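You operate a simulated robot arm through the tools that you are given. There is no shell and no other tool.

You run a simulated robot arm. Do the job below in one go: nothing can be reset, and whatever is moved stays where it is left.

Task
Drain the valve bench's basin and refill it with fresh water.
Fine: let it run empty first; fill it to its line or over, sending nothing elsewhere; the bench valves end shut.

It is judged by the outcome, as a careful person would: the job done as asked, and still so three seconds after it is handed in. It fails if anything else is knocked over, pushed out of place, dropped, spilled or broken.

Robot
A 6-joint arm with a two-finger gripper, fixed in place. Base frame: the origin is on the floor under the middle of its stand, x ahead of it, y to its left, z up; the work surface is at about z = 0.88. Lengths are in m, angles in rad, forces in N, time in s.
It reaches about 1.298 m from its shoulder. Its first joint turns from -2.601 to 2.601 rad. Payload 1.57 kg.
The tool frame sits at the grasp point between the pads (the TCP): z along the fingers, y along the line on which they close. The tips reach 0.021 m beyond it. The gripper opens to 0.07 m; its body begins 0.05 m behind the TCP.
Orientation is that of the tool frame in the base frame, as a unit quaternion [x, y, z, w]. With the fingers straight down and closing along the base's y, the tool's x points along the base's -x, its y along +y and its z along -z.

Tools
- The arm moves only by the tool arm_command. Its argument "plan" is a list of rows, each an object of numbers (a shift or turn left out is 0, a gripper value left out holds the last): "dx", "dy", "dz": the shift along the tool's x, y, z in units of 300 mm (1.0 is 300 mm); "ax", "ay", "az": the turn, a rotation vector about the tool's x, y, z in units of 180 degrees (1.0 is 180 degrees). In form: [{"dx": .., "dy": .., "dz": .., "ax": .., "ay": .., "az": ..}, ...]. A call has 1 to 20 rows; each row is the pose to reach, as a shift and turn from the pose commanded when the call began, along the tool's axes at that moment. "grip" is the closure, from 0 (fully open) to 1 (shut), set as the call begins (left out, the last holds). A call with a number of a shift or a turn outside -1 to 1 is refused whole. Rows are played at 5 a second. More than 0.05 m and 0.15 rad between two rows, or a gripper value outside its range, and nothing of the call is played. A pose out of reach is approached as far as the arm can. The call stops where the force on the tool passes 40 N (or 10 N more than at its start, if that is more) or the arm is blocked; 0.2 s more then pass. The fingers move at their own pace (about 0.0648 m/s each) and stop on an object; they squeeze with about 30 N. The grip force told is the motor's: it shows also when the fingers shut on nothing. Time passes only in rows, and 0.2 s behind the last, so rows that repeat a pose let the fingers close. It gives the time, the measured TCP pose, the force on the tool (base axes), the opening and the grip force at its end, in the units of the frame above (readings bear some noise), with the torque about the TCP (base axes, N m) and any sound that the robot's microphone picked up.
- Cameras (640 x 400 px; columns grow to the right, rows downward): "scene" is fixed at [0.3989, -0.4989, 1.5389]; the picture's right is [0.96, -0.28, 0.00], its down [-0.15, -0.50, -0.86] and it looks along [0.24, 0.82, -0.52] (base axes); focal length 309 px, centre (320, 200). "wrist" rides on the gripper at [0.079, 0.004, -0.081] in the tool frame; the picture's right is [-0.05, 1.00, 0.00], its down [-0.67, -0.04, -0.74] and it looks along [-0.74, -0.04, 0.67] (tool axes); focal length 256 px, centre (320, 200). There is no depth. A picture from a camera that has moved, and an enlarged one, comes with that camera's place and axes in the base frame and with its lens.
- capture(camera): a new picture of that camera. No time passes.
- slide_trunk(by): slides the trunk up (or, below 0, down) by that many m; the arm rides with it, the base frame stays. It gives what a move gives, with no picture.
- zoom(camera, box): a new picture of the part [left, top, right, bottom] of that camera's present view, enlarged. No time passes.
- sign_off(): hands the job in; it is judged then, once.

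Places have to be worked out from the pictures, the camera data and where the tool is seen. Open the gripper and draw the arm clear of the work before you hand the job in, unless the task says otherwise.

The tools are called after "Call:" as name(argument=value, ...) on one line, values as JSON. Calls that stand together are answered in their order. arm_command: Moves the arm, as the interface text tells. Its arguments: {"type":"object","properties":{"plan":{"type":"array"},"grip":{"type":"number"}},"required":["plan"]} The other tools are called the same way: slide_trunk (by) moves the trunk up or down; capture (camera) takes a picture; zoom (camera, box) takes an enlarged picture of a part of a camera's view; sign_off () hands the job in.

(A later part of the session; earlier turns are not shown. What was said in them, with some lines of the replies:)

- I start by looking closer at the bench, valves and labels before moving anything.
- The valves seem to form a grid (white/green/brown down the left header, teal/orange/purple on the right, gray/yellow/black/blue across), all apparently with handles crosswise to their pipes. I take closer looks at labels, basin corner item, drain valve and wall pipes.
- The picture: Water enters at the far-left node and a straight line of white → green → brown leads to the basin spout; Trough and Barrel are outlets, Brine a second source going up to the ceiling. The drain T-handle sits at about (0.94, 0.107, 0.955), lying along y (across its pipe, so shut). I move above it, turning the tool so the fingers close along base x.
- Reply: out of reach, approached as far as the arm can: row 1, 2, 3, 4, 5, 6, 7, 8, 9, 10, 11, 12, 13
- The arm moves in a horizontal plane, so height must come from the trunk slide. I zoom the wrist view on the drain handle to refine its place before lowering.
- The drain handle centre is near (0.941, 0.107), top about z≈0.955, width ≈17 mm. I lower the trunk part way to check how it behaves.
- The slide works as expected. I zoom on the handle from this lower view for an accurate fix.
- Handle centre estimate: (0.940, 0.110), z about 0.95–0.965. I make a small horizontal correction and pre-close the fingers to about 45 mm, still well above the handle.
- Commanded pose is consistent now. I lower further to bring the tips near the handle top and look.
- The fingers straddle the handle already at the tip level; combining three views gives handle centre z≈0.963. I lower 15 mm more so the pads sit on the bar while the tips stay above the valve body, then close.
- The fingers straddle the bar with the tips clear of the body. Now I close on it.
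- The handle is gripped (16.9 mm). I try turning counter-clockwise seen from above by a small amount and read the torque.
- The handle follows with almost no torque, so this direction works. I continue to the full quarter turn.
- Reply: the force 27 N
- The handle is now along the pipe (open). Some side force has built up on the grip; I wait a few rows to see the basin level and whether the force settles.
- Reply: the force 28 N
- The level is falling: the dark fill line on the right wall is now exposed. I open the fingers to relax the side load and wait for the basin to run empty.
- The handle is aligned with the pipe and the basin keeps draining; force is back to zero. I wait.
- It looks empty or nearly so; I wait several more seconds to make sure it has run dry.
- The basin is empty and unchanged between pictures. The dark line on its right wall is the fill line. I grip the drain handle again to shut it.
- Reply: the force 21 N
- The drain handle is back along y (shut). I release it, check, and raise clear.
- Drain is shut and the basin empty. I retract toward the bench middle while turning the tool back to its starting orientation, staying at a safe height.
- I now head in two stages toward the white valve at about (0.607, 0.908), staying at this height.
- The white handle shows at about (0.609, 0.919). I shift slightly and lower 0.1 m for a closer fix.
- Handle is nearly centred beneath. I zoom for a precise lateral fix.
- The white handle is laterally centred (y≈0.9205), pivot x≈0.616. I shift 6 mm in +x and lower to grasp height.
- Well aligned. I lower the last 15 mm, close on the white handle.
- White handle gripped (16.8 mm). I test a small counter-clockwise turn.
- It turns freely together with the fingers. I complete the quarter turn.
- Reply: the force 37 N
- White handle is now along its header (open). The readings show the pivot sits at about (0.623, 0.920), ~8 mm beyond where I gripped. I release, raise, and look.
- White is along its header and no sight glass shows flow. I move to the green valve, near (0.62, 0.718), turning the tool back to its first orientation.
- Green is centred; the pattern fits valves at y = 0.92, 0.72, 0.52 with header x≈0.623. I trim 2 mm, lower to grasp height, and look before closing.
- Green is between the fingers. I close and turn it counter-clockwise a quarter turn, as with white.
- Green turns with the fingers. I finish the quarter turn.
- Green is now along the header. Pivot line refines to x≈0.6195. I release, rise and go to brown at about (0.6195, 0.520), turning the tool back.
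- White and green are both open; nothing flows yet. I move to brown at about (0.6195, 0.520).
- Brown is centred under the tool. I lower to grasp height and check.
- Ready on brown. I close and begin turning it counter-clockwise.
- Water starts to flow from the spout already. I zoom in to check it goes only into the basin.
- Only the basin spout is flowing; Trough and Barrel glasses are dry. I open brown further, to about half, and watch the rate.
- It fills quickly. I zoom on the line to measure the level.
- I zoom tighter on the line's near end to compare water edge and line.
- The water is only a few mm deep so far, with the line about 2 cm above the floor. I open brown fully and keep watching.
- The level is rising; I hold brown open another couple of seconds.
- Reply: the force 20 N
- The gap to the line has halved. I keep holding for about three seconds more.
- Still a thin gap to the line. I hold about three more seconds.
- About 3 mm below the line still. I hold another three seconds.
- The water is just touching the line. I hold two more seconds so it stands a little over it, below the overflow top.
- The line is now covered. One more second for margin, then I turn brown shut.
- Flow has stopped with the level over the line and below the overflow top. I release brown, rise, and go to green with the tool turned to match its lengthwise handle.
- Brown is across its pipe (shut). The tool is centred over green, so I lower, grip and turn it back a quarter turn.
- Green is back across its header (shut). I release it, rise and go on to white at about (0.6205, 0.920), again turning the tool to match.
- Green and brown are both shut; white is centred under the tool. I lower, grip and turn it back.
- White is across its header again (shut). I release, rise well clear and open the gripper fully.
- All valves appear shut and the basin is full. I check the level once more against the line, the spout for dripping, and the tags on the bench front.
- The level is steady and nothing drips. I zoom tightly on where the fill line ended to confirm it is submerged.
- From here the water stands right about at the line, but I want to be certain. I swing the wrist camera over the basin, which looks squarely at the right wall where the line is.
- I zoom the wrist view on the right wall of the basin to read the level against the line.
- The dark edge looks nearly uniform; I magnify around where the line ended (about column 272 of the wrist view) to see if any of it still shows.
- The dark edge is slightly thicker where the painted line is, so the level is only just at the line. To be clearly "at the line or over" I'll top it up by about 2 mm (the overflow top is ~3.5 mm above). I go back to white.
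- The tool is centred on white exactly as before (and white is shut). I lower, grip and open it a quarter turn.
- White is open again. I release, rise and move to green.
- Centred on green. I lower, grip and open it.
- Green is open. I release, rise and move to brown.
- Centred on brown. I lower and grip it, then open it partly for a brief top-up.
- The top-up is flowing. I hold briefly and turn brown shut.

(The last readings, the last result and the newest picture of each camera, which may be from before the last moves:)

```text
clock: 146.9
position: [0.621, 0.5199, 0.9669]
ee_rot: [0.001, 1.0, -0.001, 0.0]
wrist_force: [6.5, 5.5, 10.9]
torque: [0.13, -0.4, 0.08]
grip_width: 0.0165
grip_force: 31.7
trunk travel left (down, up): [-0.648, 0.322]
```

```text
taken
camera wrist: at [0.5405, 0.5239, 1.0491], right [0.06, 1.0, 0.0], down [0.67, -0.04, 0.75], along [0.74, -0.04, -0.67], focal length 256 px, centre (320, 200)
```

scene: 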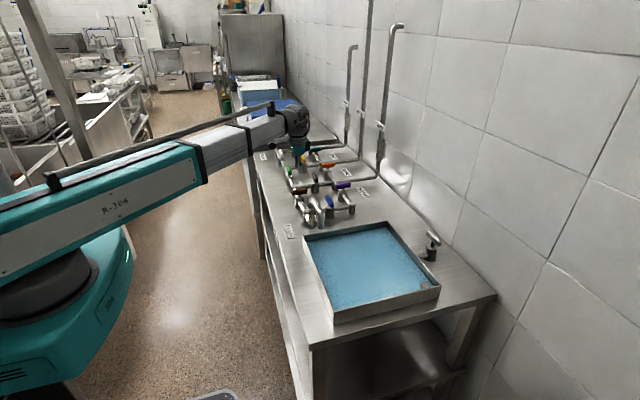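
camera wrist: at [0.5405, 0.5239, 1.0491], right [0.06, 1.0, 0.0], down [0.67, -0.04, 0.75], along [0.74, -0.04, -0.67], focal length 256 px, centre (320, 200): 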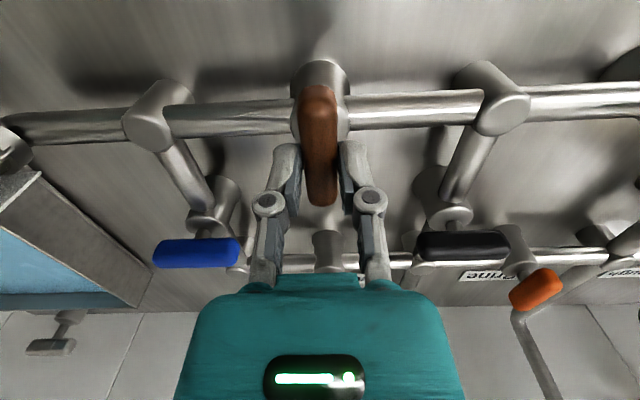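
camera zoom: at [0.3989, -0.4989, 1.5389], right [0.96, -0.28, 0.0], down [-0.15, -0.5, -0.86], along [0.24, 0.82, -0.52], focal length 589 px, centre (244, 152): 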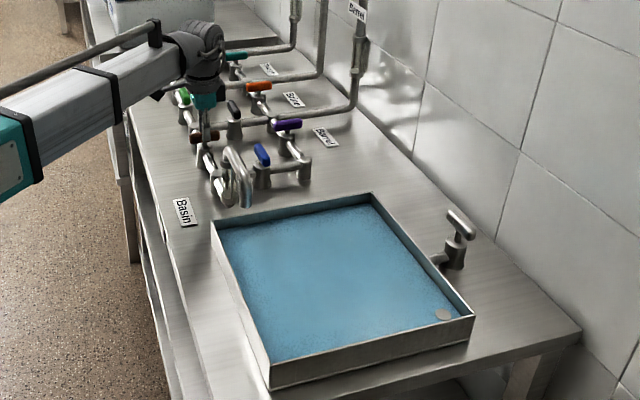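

Flow stopped; the level is now visibly higher, just under the overflow top. I release brown and go to shut green.

Call:
arm_command(plan=[{}, {}, {}], grip=0.3)

Call:
slide_trunk(by=0.09)

Call:
arm_command(plan=[{"dy": 0.0556, "az": -0.0417}, {"dy": 0.1112, "az": -0.0833}, {"dy": 0.1668, "az": -0.125}, {"dy": 0.2223, "az": -0.1667}, {"dy": 0.2779, "az": -0.2083}, {"dy": 0.3335, "az": -0.25}, {"dy": 0.3891, "az": -0.2917}, {"dy": 0.4447, "az": -0.3333}, {"dy": 0.5003, "az": -0.375}, {"dy": 0.5558, "az": -0.4167}, {"dy": 0.6114, "az": -0.4583}, {"dy": 0.667, "az": -0.5}, {"dy": 0.667, "az": -0.5}], grip=0.35)

Call:
zoom(camera="wrist", box=[220, 0, 420, 140])

Call:
zoom(camera="scene", box=[240, 110, 400, 230])

```text
clock: 147.7
position: [0.62, 0.5192, 0.9672]
ee_rot: [0.001, 1.0, 0.0, -0.001]
wrist_force: [-0.9, 0.0, 0.6]
torque: [0.02, -0.02, 0.01]
grip_width: 0.049
grip_force: 0.0
trunk travel left (down, up): [-0.648, 0.322]
```

```text
clock: 149.0
position: [0.6207, 0.5204, 1.0574]
ee_rot: [0.0, 1.0, 0.001, -0.001]
wrist_force: [-1.1, -1.4, 0.1]
torque: [-0.02, -0.01, -0.02]
grip_width: 0.049
grip_force: 0.0
trunk travel left (down, up): [-0.738, 0.232]
```

```text
clock: 151.8
position: [0.6215, 0.7198, 1.0574]
ee_rot: [0.707, -0.707, 0.0, 0.001]
wrist_force: [0.0, -0.7, 0.5]
torque: [0.0, 0.02, 0.0]
grip_width: 0.0456
grip_force: 0.1
trunk travel left (down, up): [-0.738, 0.232]
```

```text
2.86 times, centred on (320, 70) of wrist
camera zoom: at [0.6156, 0.6402, 1.139], right [-1.0, 0.05, 0.0], down [0.03, 0.67, 0.74], along [0.04, 0.74, -0.67], focal length 731 px, centre (320, 571)
```

zoom: 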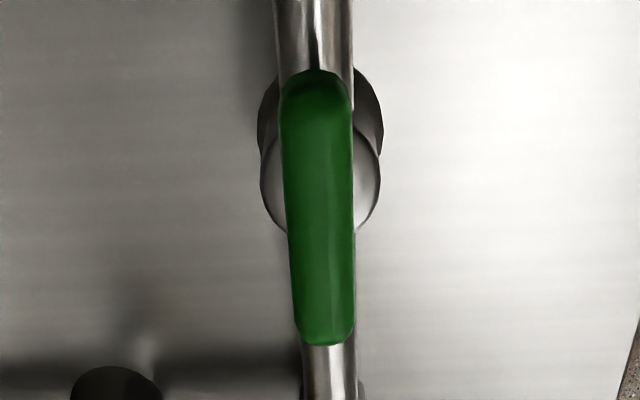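

```text
3.33 times, centred on (320, 170) of scene
camera zoom: at [0.3989, -0.4989, 1.5389], right [0.96, -0.28, 0.0], down [-0.15, -0.5, -0.86], along [0.24, 0.82, -0.52], focal length 1031 px, centre (320, 300)
```

zoom: 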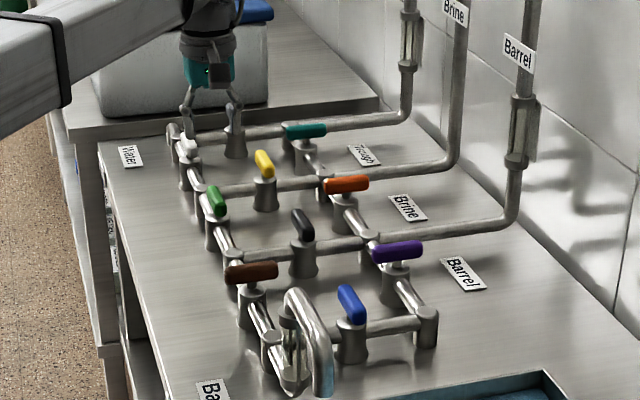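

Brown is shut; tool centred on green. I lower, grip and shut green.

Call:
slide_trunk(by=-0.09)

Call:
arm_command(plan=[{}, {}, {}, {}], grip=1)

Call:
arm_command(plan=[{"az": 0.0417}, {"az": 0.0833}, {"az": 0.125}, {"az": 0.1667}, {"az": 0.2083}, {"az": 0.25}, {"az": 0.2917}, {"az": 0.3333}, {"az": 0.375}, {"az": 0.4167}, {"az": 0.4583}, {"az": 0.5}, {"az": 0.5}])

Call:
capture(camera="wrist")

```text
clock: 153.0
position: [0.6208, 0.7204, 0.967]
ee_rot: [0.707, -0.707, -0.001, 0.0]
wrist_force: [0.4, 0.5, -0.2]
torque: [-0.03, -0.02, 0.01]
grip_width: 0.0455
grip_force: 0.0
trunk travel left (down, up): [-0.648, 0.322]
```

```text
clock: 154.0
position: [0.6208, 0.7202, 0.9666]
ee_rot: [0.708, -0.707, 0.0, -0.001]
wrist_force: [0.0, 0.3, 2.4]
torque: [-0.01, 0.02, -0.03]
grip_width: 0.0171
grip_force: 31.6
trunk travel left (down, up): [-0.648, 0.322]
```

```text
clock: 156.8
position: [0.6205, 0.7204, 0.9675]
ee_rot: [0.001, 1.0, 0.0, 0.001]
wrist_force: [5.3, 11.7, 10.7]
torque: [0.23, -0.93, 0.06]
grip_width: 0.0165
grip_force: 31.8
trunk travel left (down, up): [-0.648, 0.322]
```

```text
taken
camera wrist: at [0.5401, 0.7239, 1.0491], right [0.06, 1.0, 0.0], down [0.67, -0.04, 0.75], along [0.74, -0.04, -0.67], focal length 256 px, centre (320, 200)
```

wrist: 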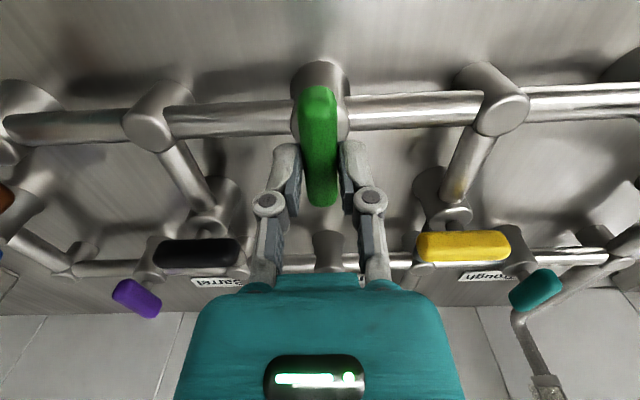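

Green is shut. I release it and go to white.

Call:
arm_command(plan=[{}, {}, {}], grip=0.3)

Call:
slide_trunk(by=0.09)

Call:
arm_command(plan=[{"dy": 0.0556, "az": -0.0417}, {"dy": 0.1112, "az": -0.0833}, {"dy": 0.1668, "az": -0.125}, {"dy": 0.2223, "az": -0.1667}, {"dy": 0.2779, "az": -0.2083}, {"dy": 0.3335, "az": -0.25}, {"dy": 0.3891, "az": -0.2917}, {"dy": 0.4447, "az": -0.3333}, {"dy": 0.5003, "az": -0.375}, {"dy": 0.5558, "az": -0.4167}, {"dy": 0.6114, "az": -0.4583}, {"dy": 0.667, "az": -0.5}, {"dy": 0.667, "az": -0.5}], grip=0.35)

Call:
zoom(camera="wrist", box=[220, 0, 420, 140])

```text
clock: 157.6
position: [0.6201, 0.718, 0.9667]
ee_rot: [0.0, 1.0, 0.0, -0.001]
wrist_force: [0.2, 0.5, 0.5]
torque: [0.01, 0.01, 0.02]
grip_width: 0.0489
grip_force: 0.1
trunk travel left (down, up): [-0.648, 0.322]
```

```text
clock: 158.9
position: [0.6199, 0.7201, 1.058]
ee_rot: [0.001, 1.0, 0.001, 0.0]
wrist_force: [-0.4, -0.8, 1.0]
torque: [0.0, -0.01, 0.0]
grip_width: 0.049
grip_force: 0.1
trunk travel left (down, up): [-0.738, 0.232]
```

```text
clock: 161.7
position: [0.6205, 0.9198, 1.0577]
ee_rot: [0.708, -0.707, 0.0, 0.0]
wrist_force: [-0.7, 0.6, 0.4]
torque: [-0.01, -0.01, 0.02]
grip_width: 0.0454
grip_force: 0.1
trunk travel left (down, up): [-0.738, 0.232]
```

```text
2.86 times, centred on (320, 70) of wrist
camera zoom: at [0.6156, 0.8399, 1.139], right [-1.0, 0.05, 0.0], down [0.03, 0.67, 0.74], along [0.04, 0.74, -0.67], focal length 731 px, centre (320, 571)
```

zoom: 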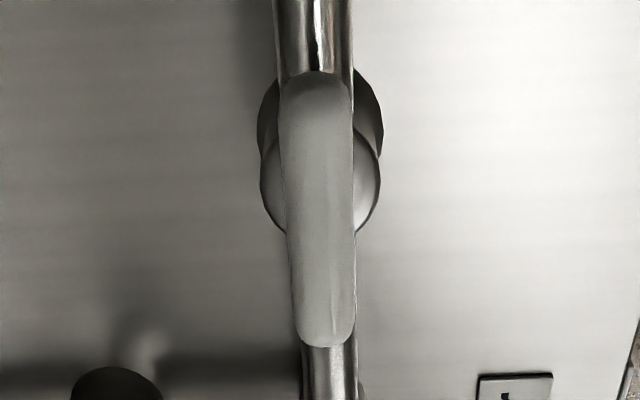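

Centred on white. I lower, grip and shut it.

Call:
slide_trunk(by=-0.09)

Call:
arm_command(plan=[{}, {}, {}, {}], grip=1)

Call:
arm_command(plan=[{"az": 0.0417}, {"az": 0.0833}, {"az": 0.125}, {"az": 0.1667}, {"az": 0.2083}, {"az": 0.25}, {"az": 0.2917}, {"az": 0.3333}, {"az": 0.375}, {"az": 0.4167}, {"az": 0.4583}, {"az": 0.5}, {"az": 0.5}])

Call:
capture(camera="wrist")

```text
clock: 162.9
position: [0.6207, 0.9194, 0.9669]
ee_rot: [-0.707, 0.707, -0.001, 0.0]
wrist_force: [0.6, 0.3, 0.5]
torque: [0.01, 0.05, -0.02]
grip_width: 0.0456
grip_force: 0.1
trunk travel left (down, up): [-0.648, 0.322]
```

```text
clock: 163.9
position: [0.6218, 0.9195, 0.9668]
ee_rot: [0.707, -0.707, 0.0, 0.0]
wrist_force: [-0.4, 1.4, 3.0]
torque: [-0.14, -0.04, 0.02]
grip_width: 0.0169
grip_force: 31.9
trunk travel left (down, up): [-0.648, 0.322]
```

```text
clock: 166.7
position: [0.6199, 0.9192, 0.9665]
ee_rot: [0.001, 1.0, 0.0, 0.0]
wrist_force: [-3.0, 6.7, 4.6]
torque: [0.18, -0.08, 0.07]
grip_width: 0.0169
grip_force: 32.0
trunk travel left (down, up): [-0.648, 0.322]
```

```text
taken
camera wrist: at [0.5399, 0.9239, 1.0491], right [0.06, 1.0, 0.0], down [0.67, -0.04, 0.75], along [0.74, -0.04, -0.67], focal length 256 px, centre (320, 200)
```

wrist: 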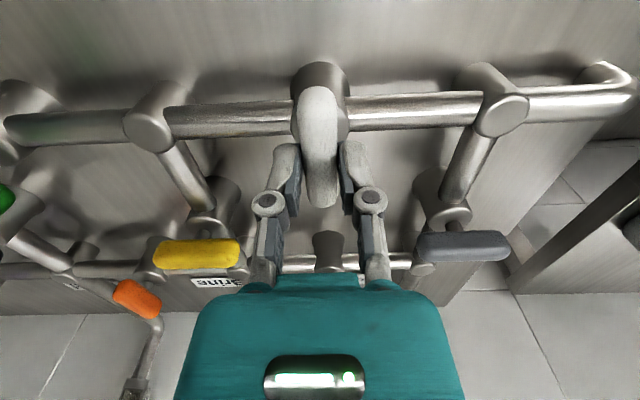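

White is shut. I release, rise well clear, draw the arm back from the bench with the gripper fully open, and check everything.

Call:
arm_command(plan=[{}, {}, {}], grip=0.3)

Call:
slide_trunk(by=0.25)

Call:
arm_command(plan=[{"dx": 0.1, "dy": -0.1}, {"dx": 0.2, "dy": -0.2}, {"dx": 0.3, "dy": -0.3}, {"dx": 0.4, "dy": -0.4}, {"dx": 0.5, "dy": -0.5}, {"dx": 0.5, "dy": -0.6}, {"dx": 0.5, "dy": -0.6}], grip=0)

Call:
capture(camera="scene")

Call:
zoom(camera="scene", box=[240, 110, 400, 230])

Call:
zoom(camera="scene", box=[405, 240, 445, 290])

Call:
capture(camera="wrist")

```text
clock: 167.5
position: [0.6207, 0.92, 0.9657]
ee_rot: [0.001, 1.0, 0.001, 0.001]
wrist_force: [0.0, -1.1, -0.3]
torque: [0.01, 0.02, 0.0]
grip_width: 0.0492
grip_force: 0.1
trunk travel left (down, up): [-0.648, 0.322]
```

```text
clock: 170.1
position: [0.6204, 0.9195, 1.2177]
ee_rot: [0.0, 1.0, 0.0, 0.001]
wrist_force: [0.6, 0.0, 0.5]
torque: [0.02, 0.0, 0.02]
grip_width: 0.0489
grip_force: 0.1
trunk travel left (down, up): [-0.898, 0.072]
```

```text
clock: 171.7
position: [0.4693, 0.7384, 1.2174]
ee_rot: [0.0, 1.0, 0.0, 0.001]
wrist_force: [-0.2, 0.5, 0.3]
torque: [0.02, 0.01, 0.04]
grip_width: 0.0701
grip_force: 0.1
trunk travel left (down, up): [-0.898, 0.072]
```

```text
taken
```

scene: 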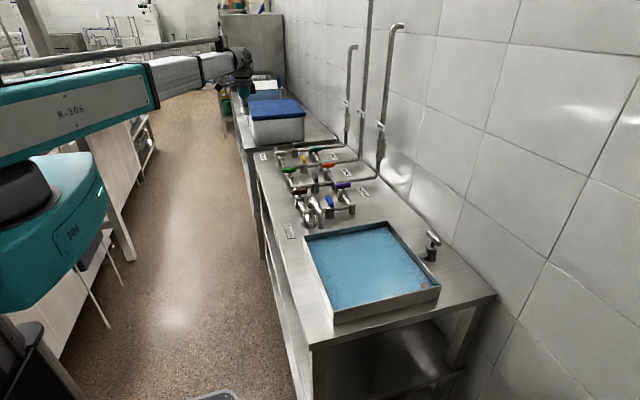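

```text
3.33 times, centred on (320, 170) of scene
camera zoom: at [0.3989, -0.4989, 1.5389], right [0.96, -0.28, 0.0], down [-0.15, -0.5, -0.86], along [0.24, 0.82, -0.52], focal length 1031 px, centre (320, 300)
```

zoom: 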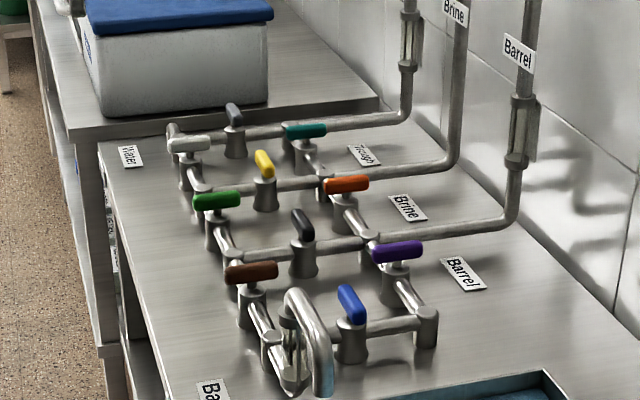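

```text
8.00 times, centred on (425, 265) of scene
camera zoom: at [0.3989, -0.4989, 1.5389], right [0.96, -0.28, 0.0], down [-0.15, -0.5, -0.86], along [0.24, 0.82, -0.52], focal length 2474 px, centre (-520, -320)
```

zoom: 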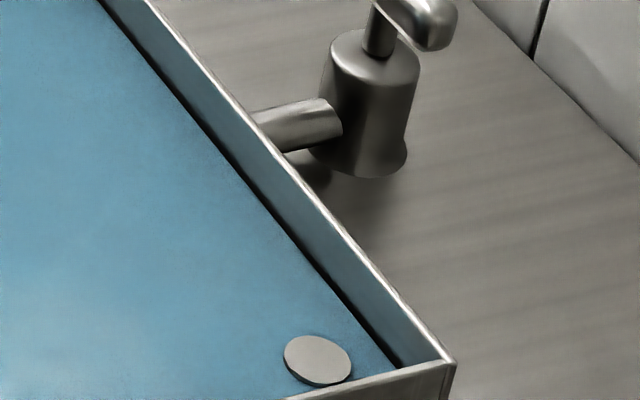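

```text
taken
camera wrist: at [0.39, 0.7426, 1.2989], right [0.05, 1.0, 0.0], down [0.67, -0.04, 0.74], along [0.74, -0.04, -0.67], focal length 256 px, centre (320, 200)
```

wrist: 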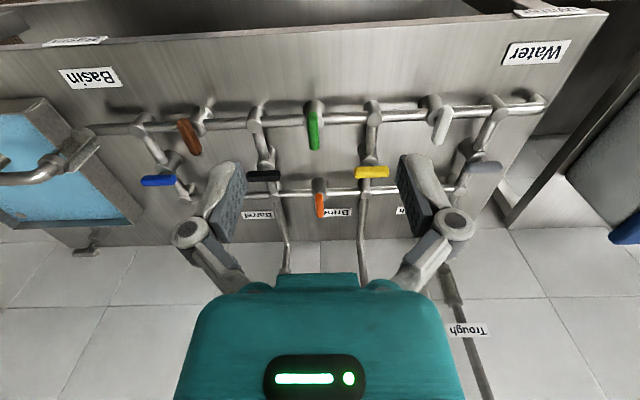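

All handles lie across their pipes, nothing drips, the sight glasses are dry, and the fresh water covers the line below the overflow top. The level has held steady since I shut the valves. The gripper is open and the arm is clear of the bench, so I hand the job in.

Call:
sign_off()

```text
The job is handed in.
```

I drained the basin until it was empty, then refilled it with fresh water from the Water line. The job is handed in.

- **Level:** My first fill came up only about to the line, so I topped it up by roughly 2 mm. The line now appears covered, with the water just below the top of the post in the corner of the basin, which I took to be the overflow. The level held steady from the last shut-off until I handed it in.
- **Routing:** Water went only through the white, green and brown valves to the basin spout. The Trough and Barrel sight glasses looked dry whenever I checked them, and I did not touch the Brine line.
- **Valves:** The drain and all the bench valves are shut. Nothing was dripping in my last close look at the spout.
- **Arm:** The gripper is open and the arm is clear of the bench. I saw nothing spilled, knocked over or moved.
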